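You operate a simulated robot arm through the tools that you are given. There is no shell and no other tool.

You are at the controls of a simulated two-armed robot. One attempt, no reset.

TASK
Lock the blue fence fully in and push the yellow block against it.
Fine: the red fence knob frees and locks it; the block lies on the fence's outer side.

It is judged by the outcome, as a careful person would: the job done as asked, and still so three seconds after it is handed in. It fails if anything else is knocked over, pushed out of place, dropped, spilled or broken.

THE ROBOT
Two 7-joint arms with fingered hands on one trunk that stands fixed in place. Base frame: the origin is at the foot of the trunk, x ahead of it, y to its left, z up; the work surface is at about z = 0.88. Readings come in m, degrees, newtons and seconds.
The left shoulder is at [0.07, 0.145, 1.137], the right one opposite. With the tool pointing down near the work surface each hand reaches from about 0.42 to 0.8 m from the base axis, measured 20 degrees to its own side. Payload 3.5 kg a hand.
The tool frame of a hand sits at the grasp point between the pads (the TCP): z along the fingers, y along the line on which they close. The tips reach 0.025 m beyond it. The gripper opens to 0.088 m; its body begins 0.029 m behind the TCP. The gripper is a hand of 4 fingers: y runs from the thumb to the fingers, the wrist lies at [-0.013, -0.097, -0.162] in the tool frame, and closing takes about 1.5 s.
Orientation is told as [roll, pitch, yaw] about the base's x, y, z axes, in that order, counted from this pose: with the fingers straight down and the wrist toward the robot, the tool's x, y and z point along [0, 1, 0], [1, 0, 0] and [0, 0, -1] of the base frame.

THE INTERFACE
- The arms move only by the tool send_rows. It takes "left_series", "right_series" or both (then of equal length, played together; a hand with none holds still); each is a list of rows, each an object (a shift or turn left out is 0, a gripper value left out holds the last) with "slide": the shift along the base's x, y, z in units of 500 mm (1.0 is 500 mm), a list of three; "delta_rot": the turn, a rotation vector about the base's x, y, z in units of 90 degrees (1.0 is 90 degrees), a list of three. In form: [{"slide": [dx, dy, dz], "delta_rot": [rx, ry, rz]}, ...]. A call has 1 to 20 rows; each row is the pose to reach, as a shift and turn from the pose commanded when the call began. "left_grip" and "right_grip" are, for a hand that has rows, the opening, from 0 (shut) to 1 (fully open), set as the call begins (left out, the last holds). A call with a number of a shift or a turn outside -1 to 1 is refused whole. A row lasts 0.2 s, in which the tool goes at most 0.05 m and 8.6 degrees; a call with a longer step from one row to the next is refused whole, and so is a gripper value outside its range. A pose out of reach is approached as far as the arm can. The call stops where the force on the tool passes 90 N (or 10 N more than at its start, if that is more) or the arm is blocked; 0.2 s more then pass. The fingers move at their own pace (about 0.045 m/s each) and stop on an object; they squeeze with about 30 N. The grip force told is the motor's: it shows also when the fingers shut on nothing. Time passes only in rows, and 0.2 s behind the last, so rows that repeat a pose let the fingers close. The reply holds the time, the measured pose of the TCP, the force on the tool along the base axes, the opening and the grip force, in the units named above and with some noise, with the torque about the TCP (base axes, N m) and any sound that the robot's microphone picked up.
- Cameras (640 x 400 px; columns grow to the right, rows downward): "scene" is now at [0.1499, 0.0013, 1.4382]; the picture's right is [0.05, -1.00, 0.00], its down [-0.57, -0.03, -0.82] and it looks along [0.82, 0.04, -0.57] (base axes); focal length 318 px, centre (320, 200). "left" rides on the left gripper at [-0.064, -0.083, -0.098] in its tool frame; the picture's right is [-0.62, -0.37, 0.69], its down [0.71, -0.63, 0.30] and it looks along [0.32, 0.68, 0.65] (tool axes); focal length 265 px, centre (320, 200). "right" rides on the right gripper at [0.064, -0.083, -0.098] in its tool frame; the picture's right is [-0.62, 0.37, -0.69], its down [-0.71, -0.63, 0.30] and it looks along [-0.32, 0.68, 0.65] (tool axes); focal length 265 px, centre (320, 200). There is no depth. A picture from a camera that has moved, and an enlarged one, comes with that camera's place and axes in the base frame and with its lens. The place of the scene camera against the robot may be out by one fixed shift of up to 0.025 m in any direction.
- capture(camera): a new picture of that camera. It takes no simulated time.
- slide_trunk(by): slides the trunk up (or, below 0, down) by that many m; the arms and the scene camera ride with it, the base frame stays. It gives what a move gives, with no picture.
- set_fingers(index, middle, ring, thumb_bend, thumb_turn, hand): sets how far each is bent, from 0 (flat) to 100 (curled in); at 30 the hand is open as for a grip, at 70 the pads meet at the TCP. One left out holds its place. A second passes; each finger stops where it meets its share of the squeeze, and holds until it gets a number again. A gripper value or a shape takes the hand back. It gives what a move gives, with no picture; readings hold the bend of each and the force on the fingers (four entries, about 0 where the hand has none), thumb and palm. thumb_turn goes from beside the hand (0) to across from the fingers (100), as for a grip.
- preshape(shape, hand): the hand has 4 fingers and takes this shape, open, in about a second: jaw (thumb against the fingers, like two jaws); tri (thumb and two fingers); tip (a fingertip pinch); poke (one finger out to press); point (the index stretched); flat (the hand flat); cup (the hand cupped); fist (a fist). The gripper value then closes the fingers along that shape, each until it touches; the sizes above hold for jaw. It gives what a move gives, with no picture.
- pan_tilt(pan, tilt): turns the head with the scene camera to pan (to the left, within 86 degrees either way) and tilt (down, from -29 to 69), counted from straight ahead of the robot. It gives what a move gives.
- close_up(camera, box): a new picture of the part [left, top, right, bottom] of that camera's present view, enlarged. It takes no simulated time.
- hand_in(): hands the job in; it is judged then, once.

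Nothing tells you positions but the pictures and the camera data. Unless the task says otherwise, let go and move clear before handing in.

The tools are called after "Request:" by a JSON object that holds its "method" and its "body". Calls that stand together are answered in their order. send_rows: Moves the arms, as the interface text tells. Its arguments: {"type":"object","properties":{"left_series":{"type":"array","items":{"type":"object","properties":{"slide":{"type":"array","items":{"type":"number"}},"delta_rot":{"type":"array","items":{"type":"number"}}}}},"left_grip":{"type":"number"},"right_series":{"type":"array","items":{"type":"object","properties":{"slide":{"type":"array","items":{"type":"number"}},"delta_rot":{"type":"array","items":{"type":"number"}}}}},"right_grip":{"type":"number"}},"required":[]} The other tools are called the same way: slide_trunk (by) moves the trunk up or down; preshape (shape, hand) gives the hand a shape; set_fingers (index, middle, ring, thumb_bend, thumb_turn, hand) moves the fingers one by one; pan_tilt (pan, tilt) turns the head that bears the scene camera; capture (camera) takes a picture; close_up (camera, box) takes an enlarged picture of a part of a camera's view; hand_in () hands the job in.

At the start:

```text
time_s: 0.0
left_eef_pos: [0.4669, 0.2402, 1.2794]
left_ee_rot: [0.0, 0.0, 0.0]
left_ft_force: [-0.7, 0.1, -1.0]
left_moment: [-0.02, -0.02, 0.01]
left_opening: 0.0876
left_finger_force: 0.1
left_shape: jaw
left_bend: [30.0, 30.0, 30.0, 30.0, 98.0]
left_finger forces: [0.0, 0.0, 0.1, 0.0, 0.0, 0.1]
right_eef_pos: [0.5375, -0.1625, 1.2717]
right_ee_rot: [0.0, 0.0, 0.0]
right_ft_force: [-0.2, -0.2, 0.3]
right_moment: [0.01, 0.0, 0.01]
right_opening: 0.0876
right_finger_force: 0.0
right_shape: jaw
right_bend: [30.0, 30.0, 30.0, 30.0, 98.0]
right_finger forces: [0.0, 0.0, 0.0, 0.0, 0.0, 0.0]
trunk travel left (down, up): [-0.7, 0.14]
head pan, tilt (commanded): [2.7, 34.5]
```

scene: 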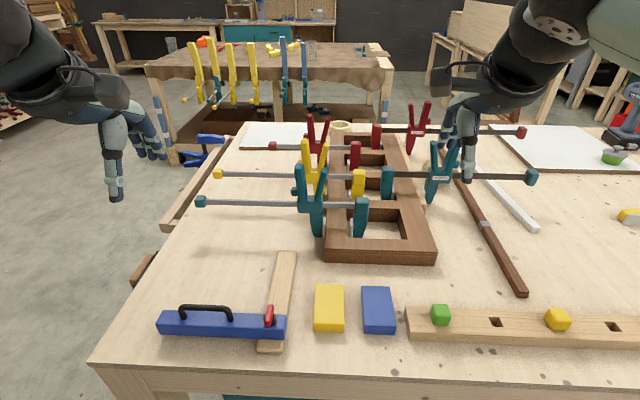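
right: 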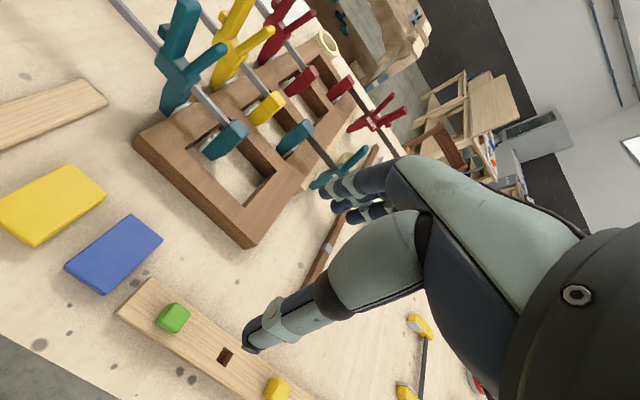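
left: 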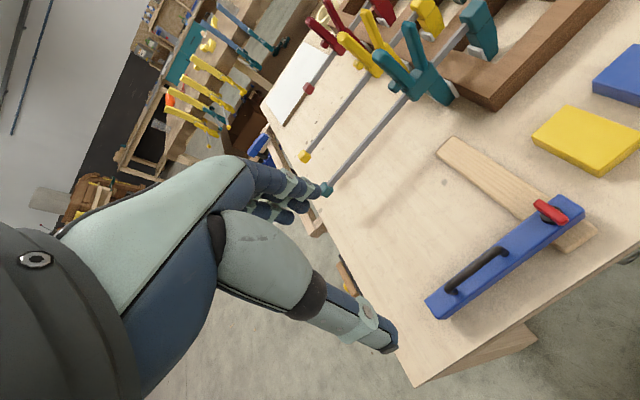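

I see a blue fence with a black handle and a red knob lying across a wooden strip at the near left, with a yellow block and a blue block to its right. I'll take enlarged pictures first to understand the mechanism.

Request:
{"method": "close_up", "body": {"camera": "scene", "box": [140, 230, 420, 380]}}

Request:
{"method": "close_up", "body": {"camera": "left", "box": [400, 100, 640, 340]}}

Request:
{"method": "close_up", "body": {"camera": "scene", "box": [230, 280, 310, 360]}}

```text
2.29 times, centred on (280, 305) of scene
camera zoom: at [0.1499, 0.0013, 1.4382], right [0.05, -1.0, 0.0], down [-0.57, -0.03, -0.82], along [0.82, 0.04, -0.57], focal length 727 px, centre (411, -40)
```

zoom: 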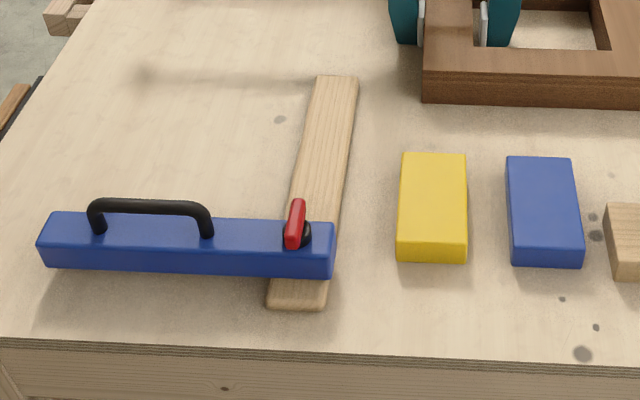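

```text
1.67 times, centred on (520, 220) of left
camera zoom: at [0.3842, 0.1764, 1.3778], right [-0.37, -0.62, -0.69], down [-0.63, 0.71, -0.3], along [0.68, 0.32, -0.65], focal length 442 px, centre (-13, 167)
```

zoom: 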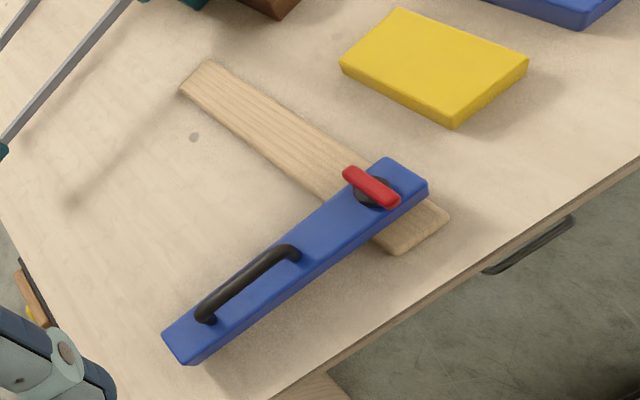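

```text
5.00 times, centred on (270, 320) of scene
camera zoom: at [0.1499, 0.0013, 1.4382], right [0.05, -1.0, 0.0], down [-0.57, -0.03, -0.82], along [0.82, 0.04, -0.57], focal length 1591 px, centre (570, -400)
```

zoom: 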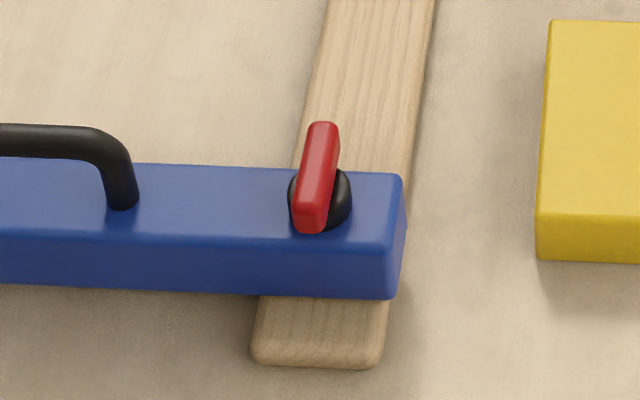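

The fence appears to lie along y at about x 0.49, with its right end and knob over a rail that runs along x from roughly 0.46 to 0.72. I'll enlarge more to see how it is guided.

Request:
{"method": "close_up", "body": {"camera": "left", "box": [500, 170, 620, 270]}}

Request:
{"method": "close_up", "body": {"camera": "left", "box": [410, 120, 520, 220]}}

Request:
{"method": "close_up", "body": {"camera": "right", "box": [0, 60, 200, 320]}}

Request:
{"method": "close_up", "body": {"camera": "scene", "box": [150, 290, 250, 350]}}

Request:
{"method": "close_up", "body": {"camera": "left", "box": [410, 230, 530, 330]}}

```text
4.00 times, centred on (560, 220) of left
camera zoom: at [0.3842, 0.1764, 1.3778], right [-0.37, -0.62, -0.69], down [-0.63, 0.71, -0.3], along [0.68, 0.32, -0.65], focal length 1062 px, centre (-640, 120)
```

zoom: 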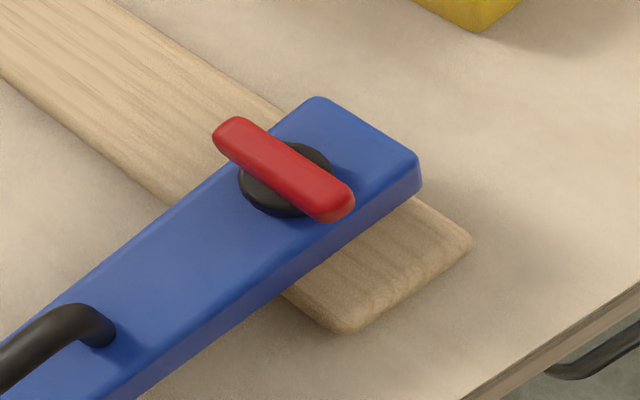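

```text
4.00 times, centred on (465, 170) of left
camera zoom: at [0.3842, 0.1764, 1.3778], right [-0.37, -0.62, -0.69], down [-0.63, 0.71, -0.3], along [0.68, 0.32, -0.65], focal length 1062 px, centre (-260, 320)
```

zoom: 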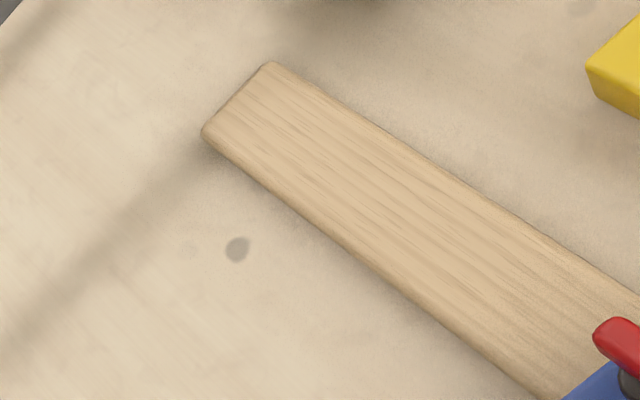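

```text
1.54 times, centred on (100, 190) of right
camera zoom: at [0.453, -0.0966, 1.37], right [0.37, -0.62, 0.69], down [-0.63, -0.71, -0.3], along [0.68, -0.32, -0.65], focal length 408 px, centre (658, 215)
```

zoom: 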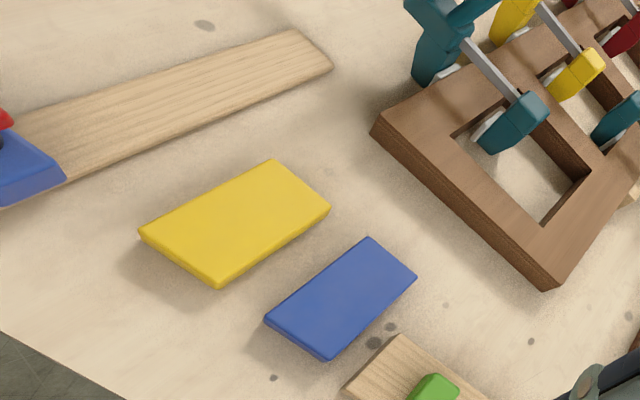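

```text
6.40 times, centred on (200, 320) of scene
camera zoom: at [0.1499, 0.0013, 1.4382], right [0.05, -1.0, 0.0], down [-0.57, -0.03, -0.82], along [0.82, 0.04, -0.57], focal length 2036 px, centre (1088, -568)
```

zoom: 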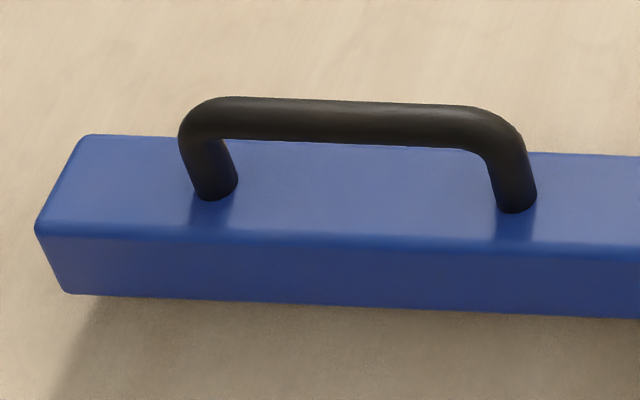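

```text
4.00 times, centred on (470, 280) of left
camera zoom: at [0.3842, 0.1764, 1.3778], right [-0.37, -0.62, -0.69], down [-0.63, 0.71, -0.3], along [0.68, 0.32, -0.65], focal length 1062 px, centre (-280, -120)
```

zoom: 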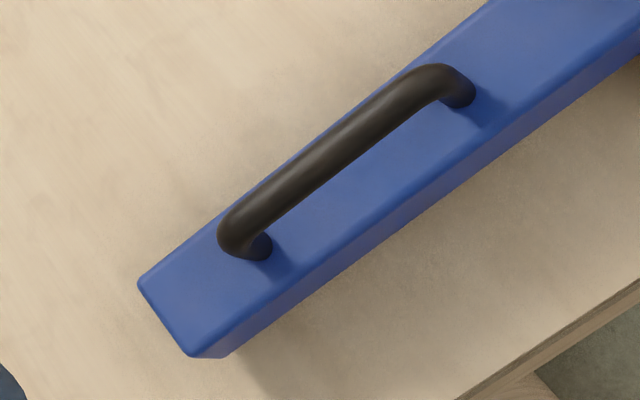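

Everything suggests that the fence rides on the wooden rail, with the knob above the rail. Next I'll move the left hand camera for a lower and closer look at the fence end, the rail and the knob.

Request:
{"method": "send_rows", "body": {"left_series": [{"slide": [-0.004, -0.047, -0.057], "delta_rot": [0, -0.042, 0]}, {"slide": [-0.008, -0.095, -0.115], "delta_rot": [0, -0.083, 0]}, {"slide": [-0.013, -0.142, -0.172], "delta_rot": [0, -0.125, 0]}, {"slide": [-0.017, -0.19, -0.23], "delta_rot": [0, -0.167, 0]}, {"slide": [-0.021, -0.237, -0.287], "delta_rot": [0, -0.208, 0]}, {"slide": [-0.025, -0.285, -0.345], "delta_rot": [0, -0.25, 0]}, {"slide": [-0.03, -0.332, -0.402], "delta_rot": [0, -0.292, 0]}, {"slide": [-0.034, -0.38, -0.46], "delta_rot": [0, -0.333, 0]}, {"slide": [-0.034, -0.38, -0.46], "delta_rot": [0, -0.333, 0]}]}}

Request:
{"method": "capture", "body": {"camera": "left"}}

Request:
{"method": "capture", "body": {"camera": "scene"}}

```text
time_s: 2.0
left_eef_pos: [0.4499, 0.0511, 1.0486]
left_ee_rot: [-0.1, -30.0, 0.0]
left_ft_force: [0.6, 0.6, 0.0]
left_moment: [-0.02, -0.02, -0.01]
left_opening: 0.0876
left_finger_force: 0.1
left_shape: jaw
left_bend: [30.0, 30.0, 30.0, 30.0, 98.0]
left_finger forces: [0.0, 0.1, 0.1, 0.1, 0.0, 0.0]
right_eef_pos: [0.5367, -0.1593, 1.2722]
right_ee_rot: [-0.1, 0.0, 0.0]
right_ft_force: [0.5, 1.2, -0.6]
right_moment: [-0.01, 0.01, -0.01]
right_opening: 0.0878
right_finger_force: 0.1
right_shape: jaw
right_bend: [30.0, 30.0, 30.0, 30.0, 98.0]
right_finger forces: [0.1, 0.0, 0.1, 0.0, 0.1, 0.1]
trunk travel left (down, up): [-0.7, 0.14]
head pan, tilt (commanded): [2.7, 34.5]
```

```text
taken
camera left: at [0.3283, -0.0128, 1.0922], right [0.03, -0.62, -0.78], down [-0.39, 0.71, -0.58], along [0.92, 0.32, -0.22], focal length 265 px, centre (320, 200)
```

left: 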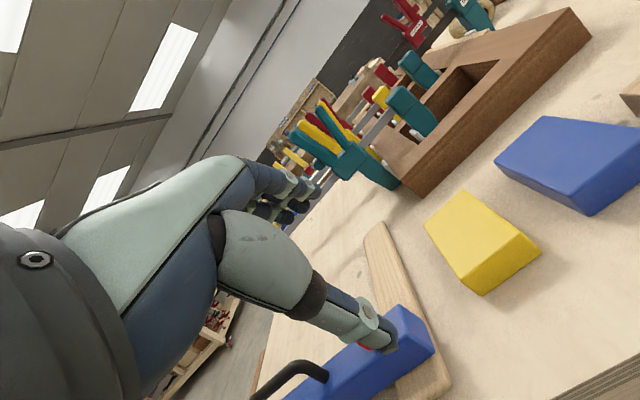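

```text
taken
camera scene: at [0.1497, 0.003, 1.4382], right [0.05, -1.0, 0.0], down [-0.57, -0.03, -0.82], along [0.82, 0.04, -0.57], focal length 318 px, centre (320, 200)
```

scene: 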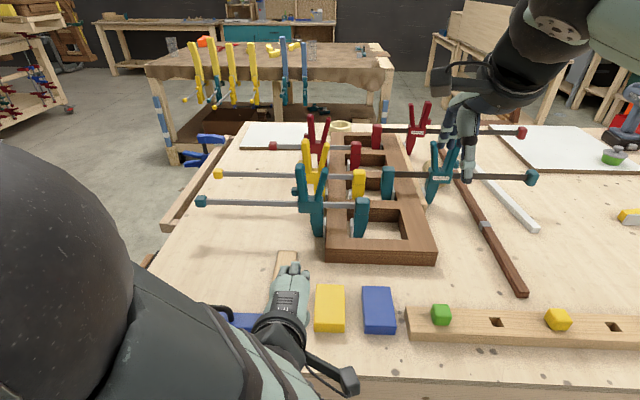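

Request:
{"method": "close_up", "body": {"camera": "left", "box": [340, 180, 580, 400]}}

Request:
{"method": "close_up", "body": {"camera": "left", "box": [340, 280, 470, 400]}}

```text
1.82 times, centred on (460, 290) of left
camera zoom: at [0.3283, -0.0128, 1.0922], right [0.03, -0.62, -0.78], down [-0.39, 0.71, -0.58], along [0.92, 0.32, -0.22], focal length 483 px, centre (66, 36)
```

zoom: 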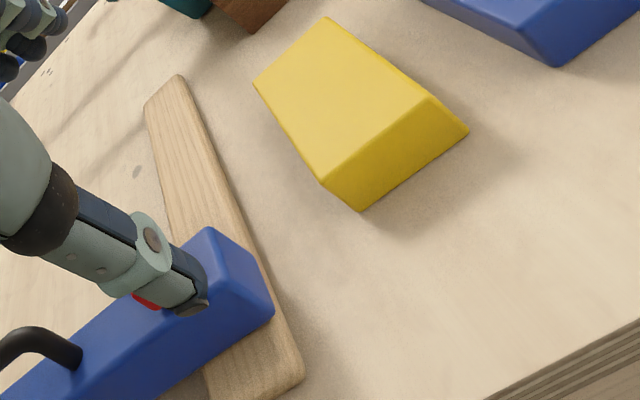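

```text
3.33 times, centred on (405, 340) of left
camera zoom: at [0.3283, -0.0128, 1.0922], right [0.03, -0.62, -0.78], down [-0.39, 0.71, -0.58], along [0.92, 0.32, -0.22], focal length 885 px, centre (37, -267)
```

zoom: 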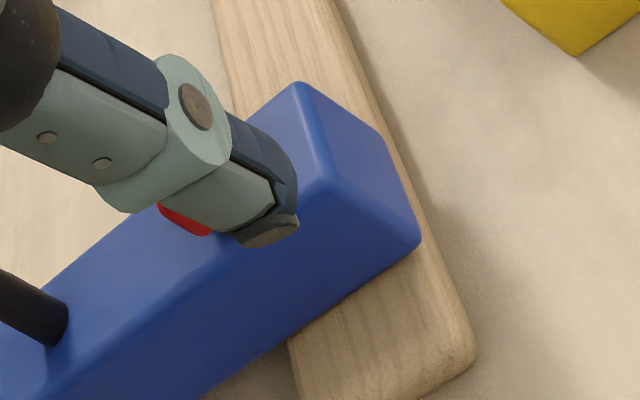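

The fence rests on the rail: I take the rail as x 0.46–0.72, y 0.089–0.134, and the fence as x 0.48–0.51, y 0.085–0.32. The knob is at about (0.497, 0.112), the handle at about (0.497, 0.23), and the yellow block at x 0.51–0.60, y −0.03–0.035. I'll level the hand above the knob and turn it so the jaws straddle the lever.

Request:
{"method": "send_rows", "body": {"left_series": [{"slide": [0.02, 0.025, 0.03], "delta_rot": [0, 0.067, 0]}, {"slide": [0.04, 0.05, 0.06], "delta_rot": [0, 0.133, 0]}, {"slide": [0.06, 0.075, 0.09], "delta_rot": [0, 0.2, 0]}, {"slide": [0.08, 0.1, 0.12], "delta_rot": [0, 0.267, 0]}, {"slide": [0.094, 0.124, 0.15], "delta_rot": [0, 0.333, 0]}, {"slide": [0.094, 0.124, 0.15], "delta_rot": [0, 0.333, 0]}]}}

Request:
{"method": "send_rows", "body": {"left_series": [{"delta_rot": [0, 0, -0.09]}, {"delta_rot": [0, 0, -0.18]}, {"delta_rot": [0, 0, -0.27]}, {"delta_rot": [0, 0, -0.36]}, {"delta_rot": [0, 0, -0.45]}, {"delta_rot": [0, 0, -0.54]}, {"delta_rot": [0, 0, -0.63]}, {"delta_rot": [0, 0, -0.72]}, {"delta_rot": [0, 0, -0.81]}, {"delta_rot": [0, 0, -0.9]}, {"delta_rot": [0, 0, -1.0]}, {"delta_rot": [0, 0, -1.0]}]}}

Request:
{"method": "capture", "body": {"camera": "left"}}

Request:
{"method": "capture", "body": {"camera": "scene"}}

```text
time_s: 3.4
left_eef_pos: [0.4972, 0.1101, 1.1241]
left_ee_rot: [0.0, 0.1, 0.1]
left_ft_force: [0.8, -0.1, -0.1]
left_moment: [-0.02, 0.0, -0.01]
left_opening: 0.0879
left_finger_force: 0.1
left_shape: jaw
left_bend: [30.0, 30.0, 30.0, 30.0, 98.0]
left_finger forces: [0.1, 0.1, 0.0, 0.1, 0.0, 0.1]
right_eef_pos: [0.5373, -0.1624, 1.2706]
right_ee_rot: [0.0, 0.0, 0.0]
right_ft_force: [-0.2, 0.1, -0.1]
right_moment: [0.01, 0.0, 0.01]
right_opening: 0.0874
right_finger_force: 0.0
right_shape: jaw
right_bend: [30.0, 30.0, 30.0, 30.0, 98.0]
right_finger forces: [0.1, 0.1, 0.0, 0.0, 0.0, 0.0]
trunk travel left (down, up): [-0.7, 0.14]
head pan, tilt (commanded): [2.7, 34.5]
```

```text
refused: row 11 steps farther than a row can; nothing moved
```

```text
taken
camera left: at [0.4142, 0.0463, 1.2225], right [-0.37, -0.62, -0.69], down [-0.63, 0.71, -0.3], along [0.68, 0.32, -0.65], focal length 265 px, centre (320, 200)
```

left: 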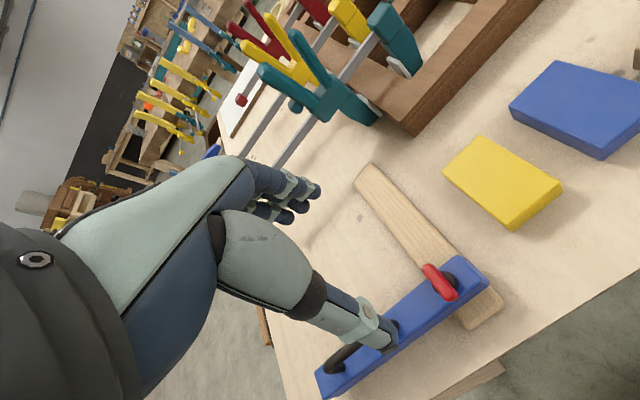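

```text
taken
camera scene: at [0.1497, 0.0007, 1.4382], right [0.05, -1.0, 0.0], down [-0.57, -0.03, -0.82], along [0.82, 0.04, -0.57], focal length 318 px, centre (320, 200)
```

scene: 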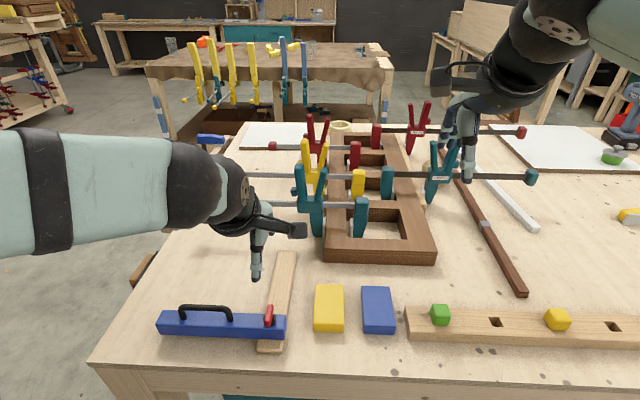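

The picture is clear from here, so I'll zoom on the knob to triangulate it against the earlier view.

Request:
{"method": "close_up", "body": {"camera": "left", "box": [400, 240, 520, 340]}}

Request:
{"method": "close_up", "body": {"camera": "left", "box": [300, 120, 600, 400]}}

```text
4.00 times, centred on (460, 290) of left
camera zoom: at [0.4142, 0.0463, 1.2225], right [-0.37, -0.62, -0.69], down [-0.63, 0.71, -0.3], along [0.68, 0.32, -0.65], focal length 1062 px, centre (-240, -160)
```

zoom: 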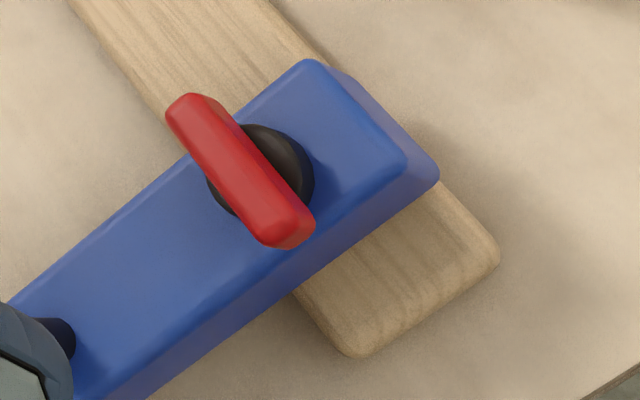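

```text
1.43 times, centred on (450, 260) of left
camera zoom: at [0.4142, 0.0463, 1.2225], right [-0.37, -0.62, -0.69], down [-0.63, 0.71, -0.3], along [0.68, 0.32, -0.65], focal length 379 px, centre (134, 114)
```

zoom: 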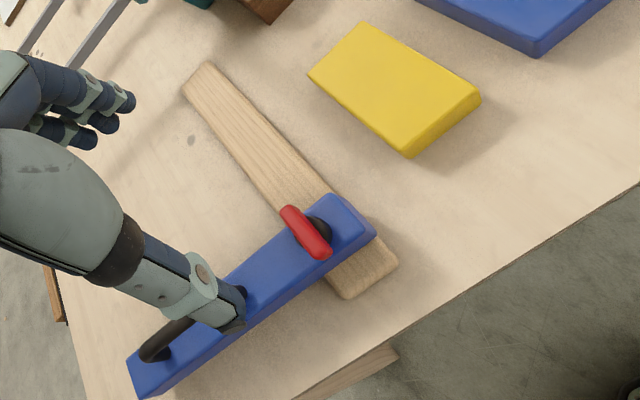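

The knob lever top comes out at about (0.495, 0.113, 0.954), the fence top at z≈0.929 and the block top at z≈0.905. Next I'll yaw the left hand so its jaws close across the lever (along y).

Request:
{"method": "send_rows", "body": {"left_series": [{"delta_rot": [0, 0, -0.083]}, {"delta_rot": [0, 0, -0.167]}, {"delta_rot": [0, 0, -0.25]}, {"delta_rot": [0, 0, -0.333]}, {"delta_rot": [0, 0, -0.417]}, {"delta_rot": [0, 0, -0.5]}, {"delta_rot": [0, 0, -0.583]}, {"delta_rot": [0, 0, -0.667]}, {"delta_rot": [0, 0, -0.75]}, {"delta_rot": [0, 0, -0.833]}, {"delta_rot": [0, 0, -0.917]}, {"delta_rot": [0, 0, -1.0]}, {"delta_rot": [0, 0, -1.0]}]}}

Request:
{"method": "capture", "body": {"camera": "left"}}

Request:
{"method": "capture", "body": {"camera": "scene"}}

```text
time_s: 6.2
left_eef_pos: [0.4971, 0.1127, 1.1233]
left_ee_rot: [0.0, -0.1, -90.0]
left_ft_force: [-1.1, -0.7, -0.3]
left_moment: [-0.01, 0.01, 0.01]
left_opening: 0.088
left_finger_force: 0.0
left_shape: jaw
left_bend: [30.0, 30.0, 30.0, 30.0, 98.0]
left_finger forces: [0.0, 0.0, 0.0, 0.0, 0.0, 0.0]
right_eef_pos: [0.5377, -0.1612, 1.2716]
right_ee_rot: [-0.1, 0.0, 0.0]
right_ft_force: [-0.5, 0.3, 0.0]
right_moment: [-0.01, -0.02, 0.01]
right_opening: 0.0878
right_finger_force: 0.0
right_shape: jaw
right_bend: [30.0, 30.0, 30.0, 30.0, 98.0]
right_finger forces: [0.0, 0.0, 0.0, 0.0, 0.0, 0.0]
trunk travel left (down, up): [-0.7, 0.14]
head pan, tilt (commanded): [2.7, 34.5]
```

```text
taken
camera left: at [0.4329, 0.1964, 1.2226], right [-0.62, 0.37, -0.69], down [0.72, 0.63, -0.3], along [0.32, -0.68, -0.65], focal length 265 px, centre (320, 200)
```

left: 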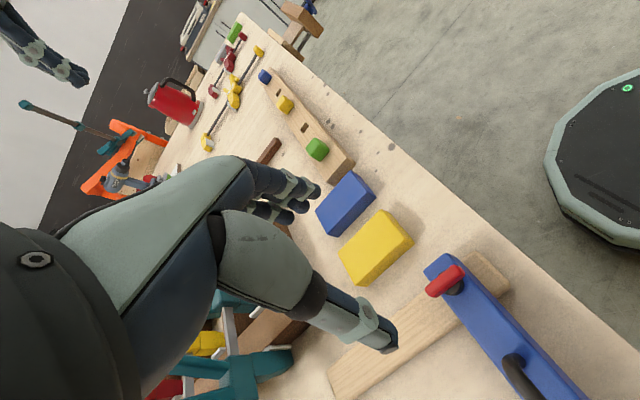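

```text
taken
camera scene: at [0.1495, 0.0013, 1.4382], right [0.05, -1.0, 0.0], down [-0.57, -0.03, -0.82], along [0.82, 0.04, -0.57], focal length 318 px, centre (320, 200)
```

scene: 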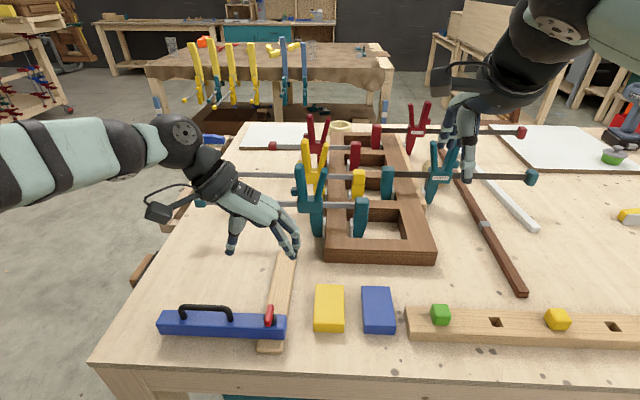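

The hand reached the yaw −90° pose above the knob. I'll partly close the jaws and descend to just above the lever, then check.

Request:
{"method": "send_rows", "body": {"left_series": [{"slide": [0, 0, -0.05]}, {"slide": [0, 0, -0.1]}, {"slide": [0, 0, -0.15]}, {"slide": [0, 0, -0.2]}, {"slide": [0, 0, -0.25]}, {"slide": [0, 0, -0.25]}], "left_grip": 0.5}}

Request:
{"method": "capture", "body": {"camera": "left"}}

Request:
{"method": "close_up", "body": {"camera": "scene", "box": [180, 230, 340, 350]}}

```text
time_s: 7.6
left_eef_pos: [0.4991, 0.1135, 0.9996]
left_ee_rot: [0.1, 0.0, -90.0]
left_ft_force: [-0.4, 0.6, -0.3]
left_moment: [-0.02, -0.04, -0.02]
left_opening: 0.0445
left_finger_force: 0.1
left_shape: jaw
left_bend: [74.0, 44.0, 41.0, 69.0, 100.0]
left_finger forces: [0.1, 0.0, 0.0, 0.1, 0.0, 0.0]
right_eef_pos: [0.5378, -0.1617, 1.2711]
right_ee_rot: [0.0, -0.1, 0.0]
right_ft_force: [-1.3, -0.6, 0.1]
right_moment: [-0.02, 0.02, 0.01]
right_opening: 0.0879
right_finger_force: 0.2
right_shape: jaw
right_bend: [30.0, 30.0, 30.0, 30.0, 98.0]
right_finger forces: [0.1, 0.0, 0.1, 0.1, 0.0, 0.0]
trunk travel left (down, up): [-0.7, 0.14]
head pan, tilt (commanded): [2.7, 34.5]
```

```text
taken
camera left: at [0.434, 0.1971, 1.0973], right [-0.62, 0.37, -0.69], down [0.71, 0.63, -0.3], along [0.32, -0.68, -0.65], focal length 265 px, centre (320, 200)
```

left: 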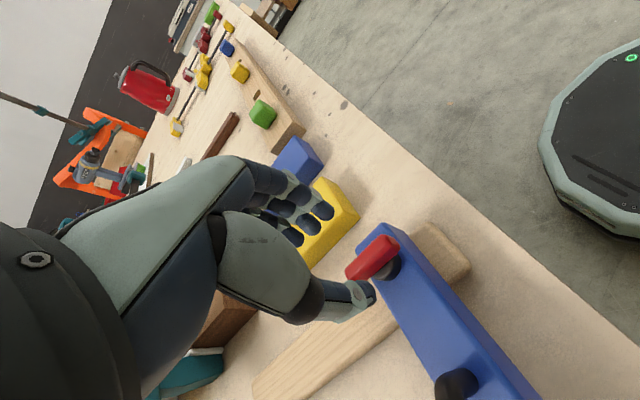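

```text
3.33 times, centred on (260, 290) of scene
camera zoom: at [0.1495, 0.0013, 1.4382], right [0.05, -1.0, 0.0], down [-0.57, -0.03, -0.82], along [0.82, 0.04, -0.57], focal length 1060 px, centre (520, -100)
```

zoom: 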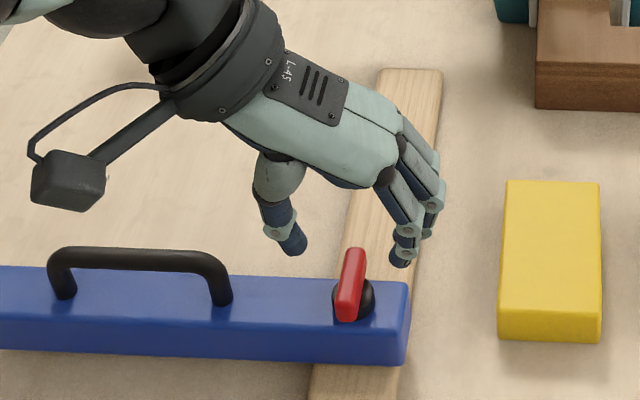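

The jaws straddle the lever well in both x and y. I'll lower about 35 mm more so the lever sits between the pads.

Request:
{"method": "send_rows", "body": {"left_series": [{"slide": [-0.002, -0.001, -0.03]}, {"slide": [-0.004, -0.002, -0.06]}, {"slide": [-0.005, -0.002, -0.074]}, {"slide": [-0.005, -0.002, -0.074]}]}}

Request:
{"method": "capture", "body": {"camera": "left"}}

Request:
{"method": "close_up", "body": {"camera": "scene", "box": [180, 230, 340, 350]}}

```text
time_s: 8.6
left_eef_pos: [0.4947, 0.113, 0.9624]
left_ee_rot: [0.0, -0.1, -89.9]
left_ft_force: [0.5, 0.5, -0.1]
left_moment: [-0.01, 0.03, -0.02]
left_opening: 0.0447
left_finger_force: 0.0
left_shape: jaw
left_bend: [74.0, 44.0, 41.0, 69.0, 100.0]
left_finger forces: [0.1, 0.1, 0.0, 0.1, 0.1, 0.1]
right_eef_pos: [0.538, -0.1616, 1.2714]
right_ee_rot: [0.0, -0.1, 0.0]
right_ft_force: [-0.1, 1.0, 0.2]
right_moment: [0.01, -0.01, -0.02]
right_opening: 0.0875
right_finger_force: 0.0
right_shape: jaw
right_bend: [30.0, 30.0, 30.0, 30.0, 98.0]
right_finger forces: [0.0, 0.0, 0.1, 0.0, 0.0, 0.1]
trunk travel left (down, up): [-0.7, 0.14]
head pan, tilt (commanded): [2.7, 34.5]
```

```text
taken
camera left: at [0.4311, 0.1957, 1.0606], right [-0.62, 0.37, -0.69], down [0.71, 0.63, -0.3], along [0.32, -0.68, -0.65], focal length 265 px, centre (320, 200)
```

left: 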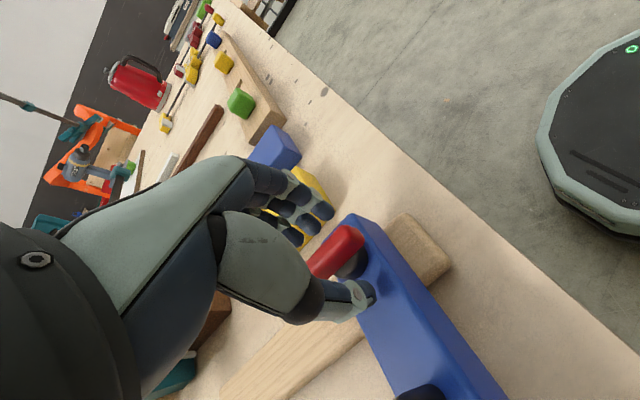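

```text
3.33 times, centred on (260, 290) of scene
camera zoom: at [0.15, 0.0013, 1.4382], right [0.05, -1.0, 0.0], down [-0.57, -0.03, -0.82], along [0.82, 0.04, -0.57], focal length 1060 px, centre (520, -100)
```

zoom: 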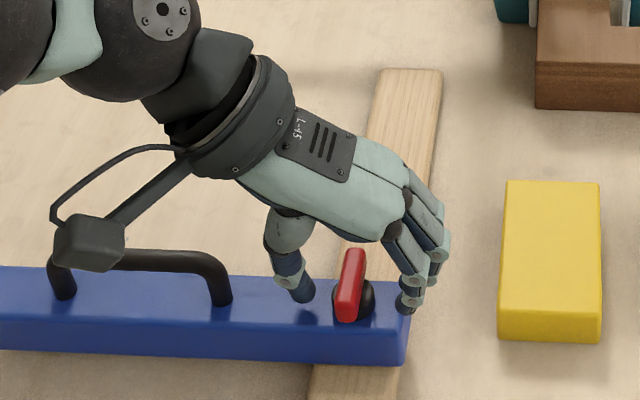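

The lever lies between thumb and fingers. I'll close the grip on it and give the fingers time to settle.

Request:
{"method": "send_rows", "body": {"left_series": [{"slide": [0, 0, 0]}, {"slide": [0, 0, 0]}, {"slide": [0, 0, 0]}, {"slide": [0, 0, 0]}, {"slide": [0, 0, 0]}, {"slide": [0, 0, 0]}, {"slide": [0, 0, 0]}, {"slide": [0, 0, 0]}], "left_grip": 0}}

Request:
{"method": "capture", "body": {"camera": "left"}}

Request:
{"method": "close_up", "body": {"camera": "scene", "box": [180, 230, 340, 350]}}

```text
time_s: 10.4
left_eef_pos: [0.4944, 0.1115, 0.9641]
left_ee_rot: [0.2, 0.0, -89.9]
left_ft_force: [2.6, -0.9, 9.7]
left_moment: [0.04, -0.05, -0.06]
left_opening: 0.0116
left_finger_force: 29.5
left_shape: jaw
left_bend: [72.0, 66.0, 70.0, 76.0, 100.0]
left_finger forces: [16.2, 8.4, 3.2, 0.0, 28.7, 0.1]
right_eef_pos: [0.5356, -0.1627, 1.2729]
right_ee_rot: [-0.1, 0.0, 0.0]
right_ft_force: [-0.1, -0.5, -0.7]
right_moment: [0.01, 0.0, 0.01]
right_opening: 0.0877
right_finger_force: 0.0
right_shape: jaw
right_bend: [30.0, 30.0, 30.0, 30.0, 98.0]
right_finger forces: [0.0, 0.0, 0.1, 0.1, 0.0, 0.0]
trunk travel left (down, up): [-0.7, 0.14]
head pan, tilt (commanded): [2.7, 34.5]
```

```text
taken
camera left: at [0.4305, 0.1952, 1.0616], right [-0.62, 0.37, -0.69], down [0.72, 0.63, -0.3], along [0.33, -0.68, -0.65], focal length 265 px, centre (320, 200)
```

left: 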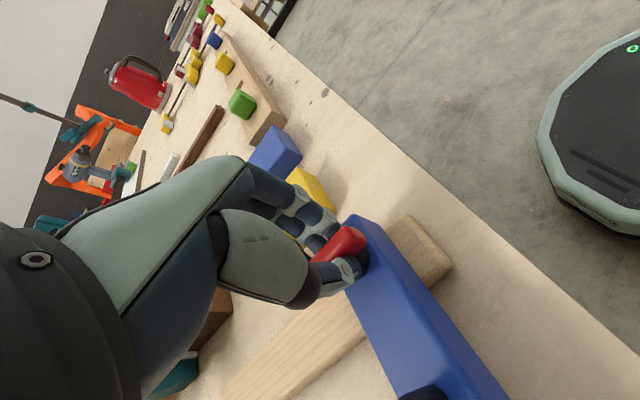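

```text
3.33 times, centred on (260, 290) of scene
camera zoom: at [0.1488, 0.0008, 1.4384], right [0.05, -1.0, 0.0], down [-0.57, -0.03, -0.82], along [0.82, 0.04, -0.57], focal length 1060 px, centre (520, -100)
```

zoom: 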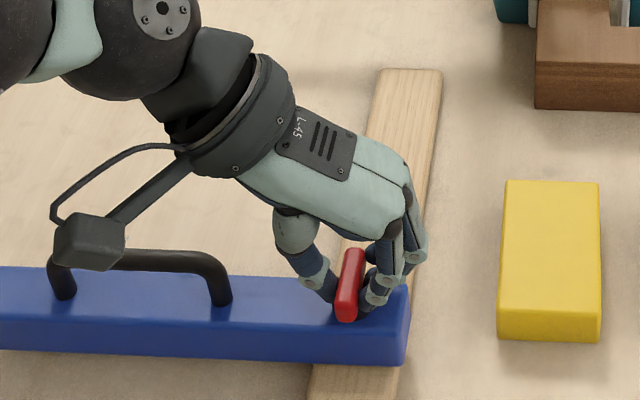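

The lever is held firmly (about 12 mm thick). I'll try turning it counter-clockwise by a small angle and watch the torque.

Request:
{"method": "send_rows", "body": {"left_series": [{"delta_rot": [0, 0, 0.055]}, {"delta_rot": [0, 0, 0.11]}, {"delta_rot": [0, 0, 0.11]}]}}

Request:
{"method": "close_up", "body": {"camera": "scene", "box": [180, 230, 340, 350]}}

```text
time_s: 11.2
left_eef_pos: [0.4969, 0.1099, 0.9634]
left_ee_rot: [0.0, 0.0, -80.0]
left_ft_force: [3.9, -0.1, 12.5]
left_moment: [0.08, -0.12, -0.01]
left_opening: 0.0118
left_finger_force: 29.9
left_shape: jaw
left_bend: [72.0, 66.0, 70.0, 76.0, 100.0]
left_finger forces: [16.3, 9.7, 4.0, 0.0, 29.9, 0.1]
right_eef_pos: [0.5371, -0.1612, 1.2727]
right_ee_rot: [0.0, 0.0, 0.1]
right_ft_force: [-0.5, 0.2, 0.5]
right_moment: [0.0, 0.0, -0.02]
right_opening: 0.0875
right_finger_force: 0.0
right_shape: jaw
right_bend: [30.0, 30.0, 30.0, 30.0, 98.0]
right_finger forces: [0.1, 0.0, 0.0, 0.0, 0.0, 0.0]
trunk travel left (down, up): [-0.7, 0.14]
head pan, tilt (commanded): [2.7, 34.5]
```

```text
3.33 times, centred on (260, 290) of scene
camera zoom: at [0.1489, 0.0008, 1.4384], right [0.05, -1.0, 0.0], down [-0.57, -0.03, -0.82], along [0.82, 0.04, -0.57], focal length 1060 px, centre (520, -100)
```

zoom: 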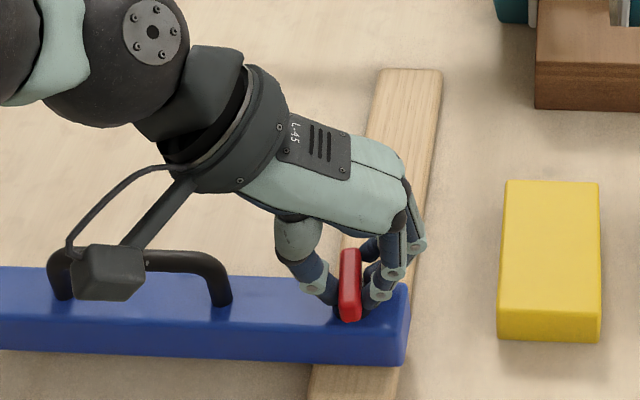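

The lever follows counter-clockwise with almost no torque. I'll keep turning in the same direction in stages.

Request:
{"method": "send_rows", "body": {"left_series": [{"delta_rot": [0, 0, 0.08]}, {"delta_rot": [0, 0, 0.16]}, {"delta_rot": [0, 0, 0.24]}, {"delta_rot": [0, 0, 0.32]}, {"delta_rot": [0, 0, 0.39]}, {"delta_rot": [0, 0, 0.39]}]}}

Request:
{"method": "close_up", "body": {"camera": "scene", "box": [180, 230, 340, 350]}}

```text
time_s: 12.6
left_eef_pos: [0.4964, 0.1112, 0.9635]
left_ee_rot: [0.1, -0.2, -44.9]
left_ft_force: [11.8, -2.3, 16.5]
left_moment: [-0.12, -0.38, -0.08]
left_opening: 0.0112
left_finger_force: 29.7
left_shape: jaw
left_bend: [71.0, 65.0, 69.0, 76.0, 100.0]
left_finger forces: [22.0, 13.6, 5.0, 0.0, 26.8, 0.0]
right_eef_pos: [0.5369, -0.1623, 1.2707]
right_ee_rot: [0.0, -0.1, -0.1]
right_ft_force: [-1.2, 0.2, 0.2]
right_moment: [0.04, 0.01, -0.04]
right_opening: 0.0873
right_finger_force: 0.0
right_shape: jaw
right_bend: [30.0, 30.0, 30.0, 30.0, 98.0]
right_finger forces: [0.0, 0.1, 0.0, 0.0, 0.1, 0.1]
trunk travel left (down, up): [-0.7, 0.14]
head pan, tilt (commanded): [2.7, 34.5]
```

```text
3.33 times, centred on (260, 290) of scene
camera zoom: at [0.1506, 0.0003, 1.4382], right [0.05, -1.0, 0.0], down [-0.57, -0.03, -0.82], along [0.82, 0.04, -0.57], focal length 1060 px, centre (520, -100)
```

zoom: 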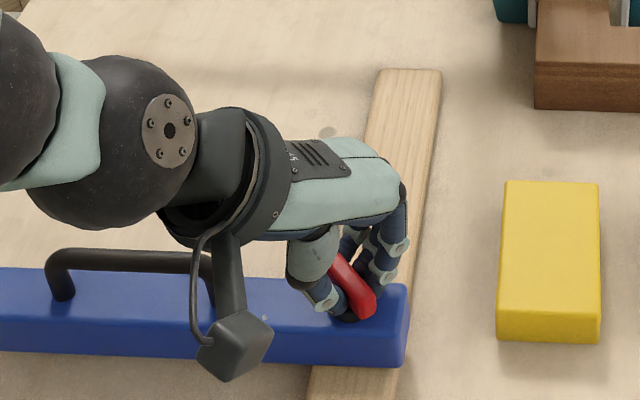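

The lever is now at about 45° and still following. I'll finish the quarter turn.

Request:
{"method": "send_rows", "body": {"left_series": [{"slide": [0.002, 0, 0], "delta_rot": [0, 0, 0.08]}, {"slide": [0.002, 0, 0], "delta_rot": [0, 0, 0.16]}, {"slide": [0.002, 0, 0], "delta_rot": [0, 0, 0.24]}, {"slide": [0.002, 0, 0], "delta_rot": [0, 0, 0.24]}]}}

Request:
{"method": "close_up", "body": {"camera": "scene", "box": [180, 230, 340, 350]}}

```text
time_s: 13.6
left_eef_pos: [0.4983, 0.1115, 0.9625]
left_ee_rot: [0.1, -0.4, -23.2]
left_ft_force: [13.0, 0.4, 19.1]
left_moment: [-0.03, -0.39, -0.05]
left_opening: 0.0109
left_finger_force: 30.1
left_shape: jaw
left_bend: [71.0, 65.0, 69.0, 76.0, 100.0]
left_finger forces: [24.2, 13.8, 5.1, 0.1, 26.6, 0.1]
right_eef_pos: [0.5384, -0.1608, 1.2713]
right_ee_rot: [0.0, 0.0, 0.0]
right_ft_force: [-0.2, 0.6, 0.0]
right_moment: [0.03, 0.02, 0.0]
right_opening: 0.0874
right_finger_force: 0.1
right_shape: jaw
right_bend: [30.0, 30.0, 30.0, 30.0, 98.0]
right_finger forces: [0.0, 0.1, 0.0, 0.0, 0.0, 0.1]
trunk travel left (down, up): [-0.7, 0.14]
head pan, tilt (commanded): [2.7, 34.5]
```

```text
3.33 times, centred on (260, 290) of scene
camera zoom: at [0.1503, 0.0011, 1.4382], right [0.05, -1.0, 0.0], down [-0.57, -0.03, -0.82], along [0.82, 0.04, -0.57], focal length 1060 px, centre (520, -100)
```

zoom: 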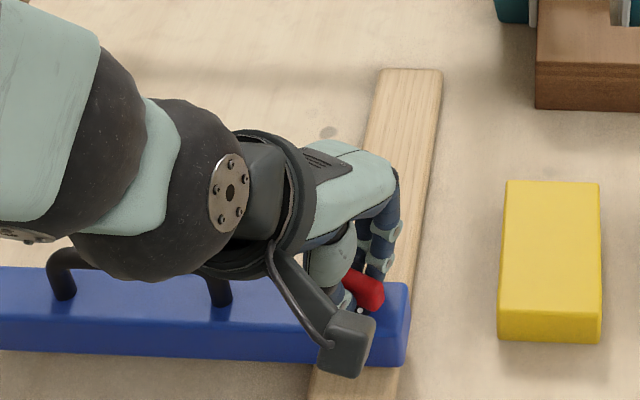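

Request:
{"method": "send_rows", "body": {"left_series": [{"delta_rot": [0, 0, 0.08]}, {"delta_rot": [0, 0, 0.16]}, {"delta_rot": [0, 0, 0.25]}, {"delta_rot": [0, 0, 0.26]}, {"delta_rot": [0, 0, 0.26]}]}}

Request:
{"method": "close_up", "body": {"camera": "scene", "box": [180, 230, 340, 350]}}

Request:
{"method": "capture", "body": {"camera": "left"}}

```text
time_s: 14.8
left_eef_pos: [0.4991, 0.1117, 0.963]
left_ee_rot: [0.0, -0.4, 0.1]
left_ft_force: [15.5, 6.9, 16.6]
left_moment: [0.16, -0.56, -0.05]
left_opening: 0.0112
left_finger_force: 30.0
left_shape: jaw
left_bend: [71.0, 64.0, 68.0, 76.0, 100.0]
left_finger forces: [26.6, 14.9, 5.4, 0.0, 23.8, 0.1]
right_eef_pos: [0.5389, -0.1609, 1.2709]
right_ee_rot: [0.0, 0.1, 0.0]
right_ft_force: [-0.5, 0.2, -0.1]
right_moment: [0.01, -0.03, 0.03]
right_opening: 0.0876
right_finger_force: 0.1
right_shape: jaw
right_bend: [30.0, 30.0, 30.0, 30.0, 98.0]
right_finger forces: [0.0, 0.0, 0.0, 0.0, 0.0, 0.1]
trunk travel left (down, up): [-0.7, 0.14]
head pan, tilt (commanded): [2.7, 34.5]
```

```text
3.33 times, centred on (260, 290) of scene
camera zoom: at [0.1512, 0.0021, 1.4381], right [0.05, -1.0, 0.0], down [-0.57, -0.03, -0.82], along [0.82, 0.04, -0.57], focal length 1060 px, centre (520, -100)
```

zoom: 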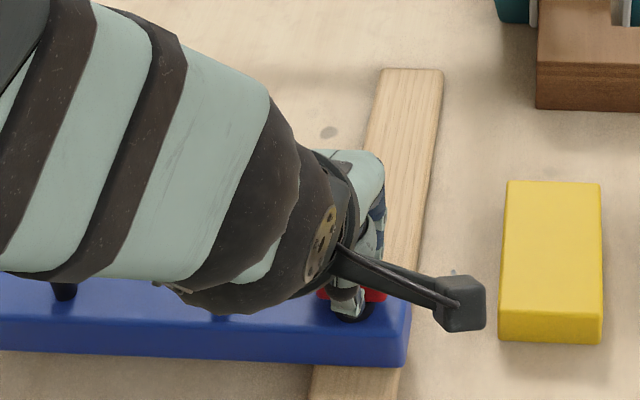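

```text
taken
camera left: at [0.4151, 0.0478, 1.0614], right [-0.36, -0.62, -0.69], down [-0.63, 0.71, -0.31], along [0.69, 0.33, -0.65], focal length 265 px, centre (320, 200)
```

left: 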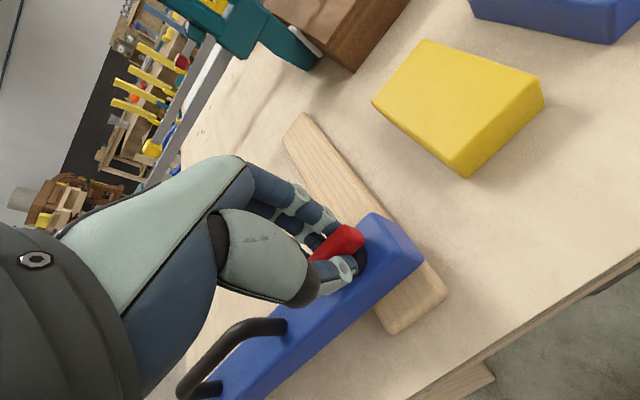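

The lever has turned a quarter and now lies along the fence. While still holding the knob, I'll test gently whether the fence slides away from the robot (+x).

Request:
{"method": "send_rows", "body": {"left_series": [{"slide": [0.01, 0, 0]}, {"slide": [0.02, 0, 0]}, {"slide": [0.03, 0, 0]}, {"slide": [0.03, 0, 0]}]}}

Request:
{"method": "capture", "body": {"camera": "left"}}

Request:
{"method": "close_up", "body": {"camera": "scene", "box": [180, 230, 340, 350]}}

```text
time_s: 15.8
left_eef_pos: [0.509, 0.1121, 0.9638]
left_ee_rot: [0.0, -0.1, -0.1]
left_ft_force: [-1.2, 6.0, 17.9]
left_moment: [0.16, 0.13, -0.03]
left_opening: 0.0106
left_finger_force: 29.9
left_shape: jaw
left_bend: [71.0, 65.0, 69.0, 76.0, 100.0]
left_finger forces: [19.1, 11.3, 4.1, 0.1, 34.5, 0.0]
right_eef_pos: [0.5323, -0.1602, 1.2731]
right_ee_rot: [0.0, -0.1, 0.0]
right_ft_force: [-0.4, 0.4, 0.2]
right_moment: [0.0, 0.0, -0.05]
right_opening: 0.0877
right_finger_force: 0.0
right_shape: jaw
right_bend: [30.0, 30.0, 30.0, 30.0, 98.0]
right_finger forces: [0.0, 0.1, 0.0, 0.0, 0.0, 0.0]
trunk travel left (down, up): [-0.7, 0.14]
head pan, tilt (commanded): [2.7, 34.5]
```

```text
taken
camera left: at [0.4251, 0.0479, 1.0617], right [-0.37, -0.62, -0.69], down [-0.63, 0.71, -0.31], along [0.68, 0.32, -0.65], focal length 265 px, centre (320, 200)
```

left: 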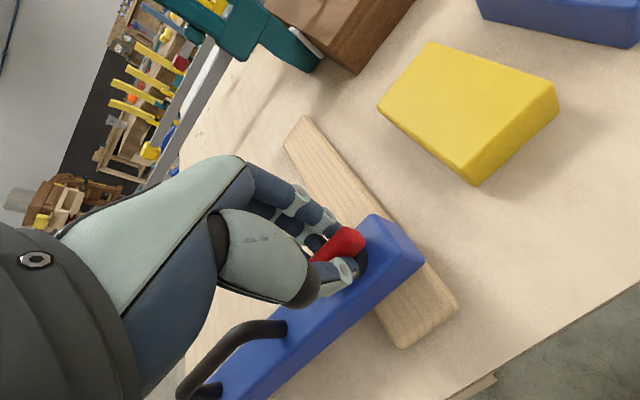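

```text
3.33 times, centred on (260, 290) of scene
camera zoom: at [0.1465, 0.0021, 1.4385], right [0.05, -1.0, 0.0], down [-0.56, -0.03, -0.83], along [0.82, 0.04, -0.56], focal length 1060 px, centre (520, -100)
```

zoom: 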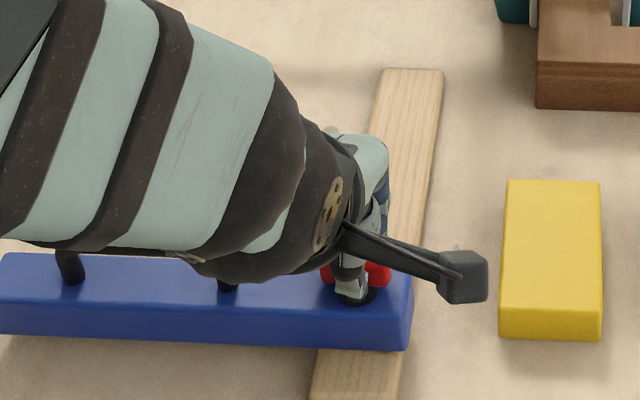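

The fence slid about 10 mm in +x with hardly any force, so the knob is now free and the fence travels along the rail. To find the near end of travel, I'll gently pull it back toward the robot.

Request:
{"method": "send_rows", "body": {"left_series": [{"slide": [-0.01, 0, 0]}, {"slide": [-0.02, 0, 0]}, {"slide": [-0.03, 0, 0]}, {"slide": [-0.04, 0, 0]}, {"slide": [-0.05, 0, 0]}, {"slide": [-0.05, 0, 0]}]}}

Request:
{"method": "close_up", "body": {"camera": "left", "box": [300, 180, 500, 380]}}

Request:
{"method": "close_up", "body": {"camera": "scene", "box": [180, 230, 340, 350]}}

```text
time_s: 17.2
left_eef_pos: [0.4941, 0.1125, 0.9644]
left_ee_rot: [-0.2, -0.8, 0.1]
left_ft_force: [26.9, 6.1, 18.2]
left_moment: [0.14, -0.99, -0.08]
left_opening: 0.0106
left_finger_force: 29.0
left_shape: jaw
left_bend: [71.0, 61.0, 62.0, 78.0, 100.0]
left_finger forces: [31.4, 18.6, 6.0, 0.0, 19.2, 0.0]
right_eef_pos: [0.5411, -0.1606, 1.2699]
right_ee_rot: [0.0, 0.1, 0.0]
right_ft_force: [0.2, -1.0, -0.5]
right_moment: [-0.02, 0.0, -0.02]
right_opening: 0.0875
right_finger_force: 0.1
right_shape: jaw
right_bend: [30.0, 30.0, 30.0, 30.0, 98.0]
right_finger forces: [0.0, 0.0, 0.0, 0.0, 0.0, 0.1]
trunk travel left (down, up): [-0.7, 0.14]
head pan, tilt (commanded): [2.7, 34.5]
```

```text
2.00 times, centred on (400, 280) of left
camera zoom: at [0.4092, 0.0484, 1.0617], right [-0.36, -0.62, -0.7], down [-0.63, 0.71, -0.32], along [0.69, 0.32, -0.64], focal length 531 px, centre (160, 40)
```

zoom: 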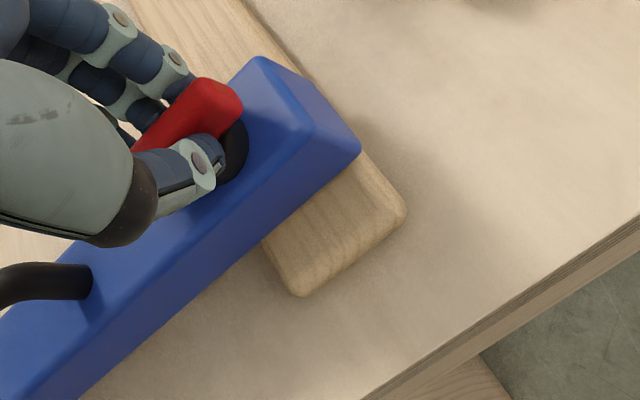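

```text
3.33 times, centred on (260, 290) of scene
camera zoom: at [0.1541, 0.0022, 1.4378], right [0.05, -1.0, 0.0], down [-0.57, -0.03, -0.82], along [0.82, 0.04, -0.57], focal length 1060 px, centre (520, -100)
```

zoom: 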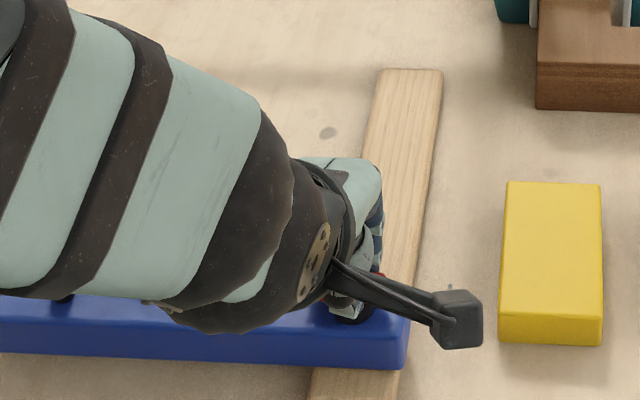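

With the knob released, the fence stops hard at the near end, exactly where it began, so it started fully out and "in" must be the far end of the rail. Still holding the knob, I'll push the fence away along the rail.

Request:
{"method": "send_rows", "body": {"left_series": [{"slide": [0.04, 0, 0]}, {"slide": [0.08, 0, 0]}, {"slide": [0.12, 0, 0]}, {"slide": [0.16, 0, 0]}, {"slide": [0.2, 0, 0]}, {"slide": [0.24, 0, 0]}, {"slide": [0.24, 0, 0]}]}}

Request:
{"method": "capture", "body": {"camera": "scene"}}

Request:
{"method": "capture", "body": {"camera": "left"}}

```text
time_s: 18.8
left_eef_pos: [0.6061, 0.1125, 0.9649]
left_ee_rot: [0.0, -0.2, 0.1]
left_ft_force: [0.0, 5.2, 16.9]
left_moment: [0.07, -0.04, -0.06]
left_opening: 0.0121
left_finger_force: 29.9
left_shape: jaw
left_bend: [71.0, 64.0, 65.0, 78.0, 100.0]
left_finger forces: [18.2, 11.8, 3.7, 0.1, 46.3, 0.0]
right_eef_pos: [0.5353, -0.1595, 1.2732]
right_ee_rot: [0.0, -0.1, -0.1]
right_ft_force: [0.6, -1.4, -0.1]
right_moment: [0.02, -0.01, 0.02]
right_opening: 0.0877
right_finger_force: 0.1
right_shape: jaw
right_bend: [30.0, 30.0, 30.0, 30.0, 98.0]
right_finger forces: [0.0, 0.0, 0.0, 0.0, 0.1, 0.1]
trunk travel left (down, up): [-0.7, 0.14]
head pan, tilt (commanded): [2.7, 34.5]
```

```text
taken
camera scene: at [0.1465, 0.0021, 1.4385], right [0.05, -1.0, 0.0], down [-0.56, -0.03, -0.83], along [0.82, 0.04, -0.56], focal length 318 px, centre (320, 200)
```

scene: 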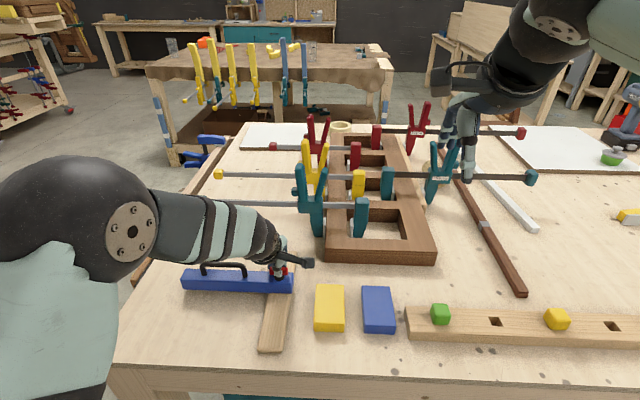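

```text
taken
camera left: at [0.5219, 0.0481, 1.0625], right [-0.36, -0.62, -0.69], down [-0.63, 0.71, -0.31], along [0.69, 0.33, -0.65], focal length 265 px, centre (320, 200)
```

left: 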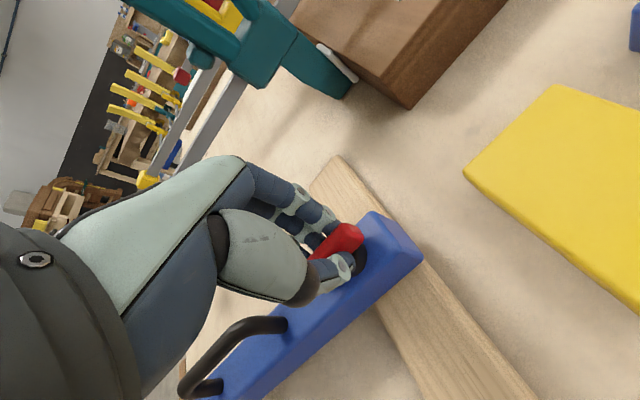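

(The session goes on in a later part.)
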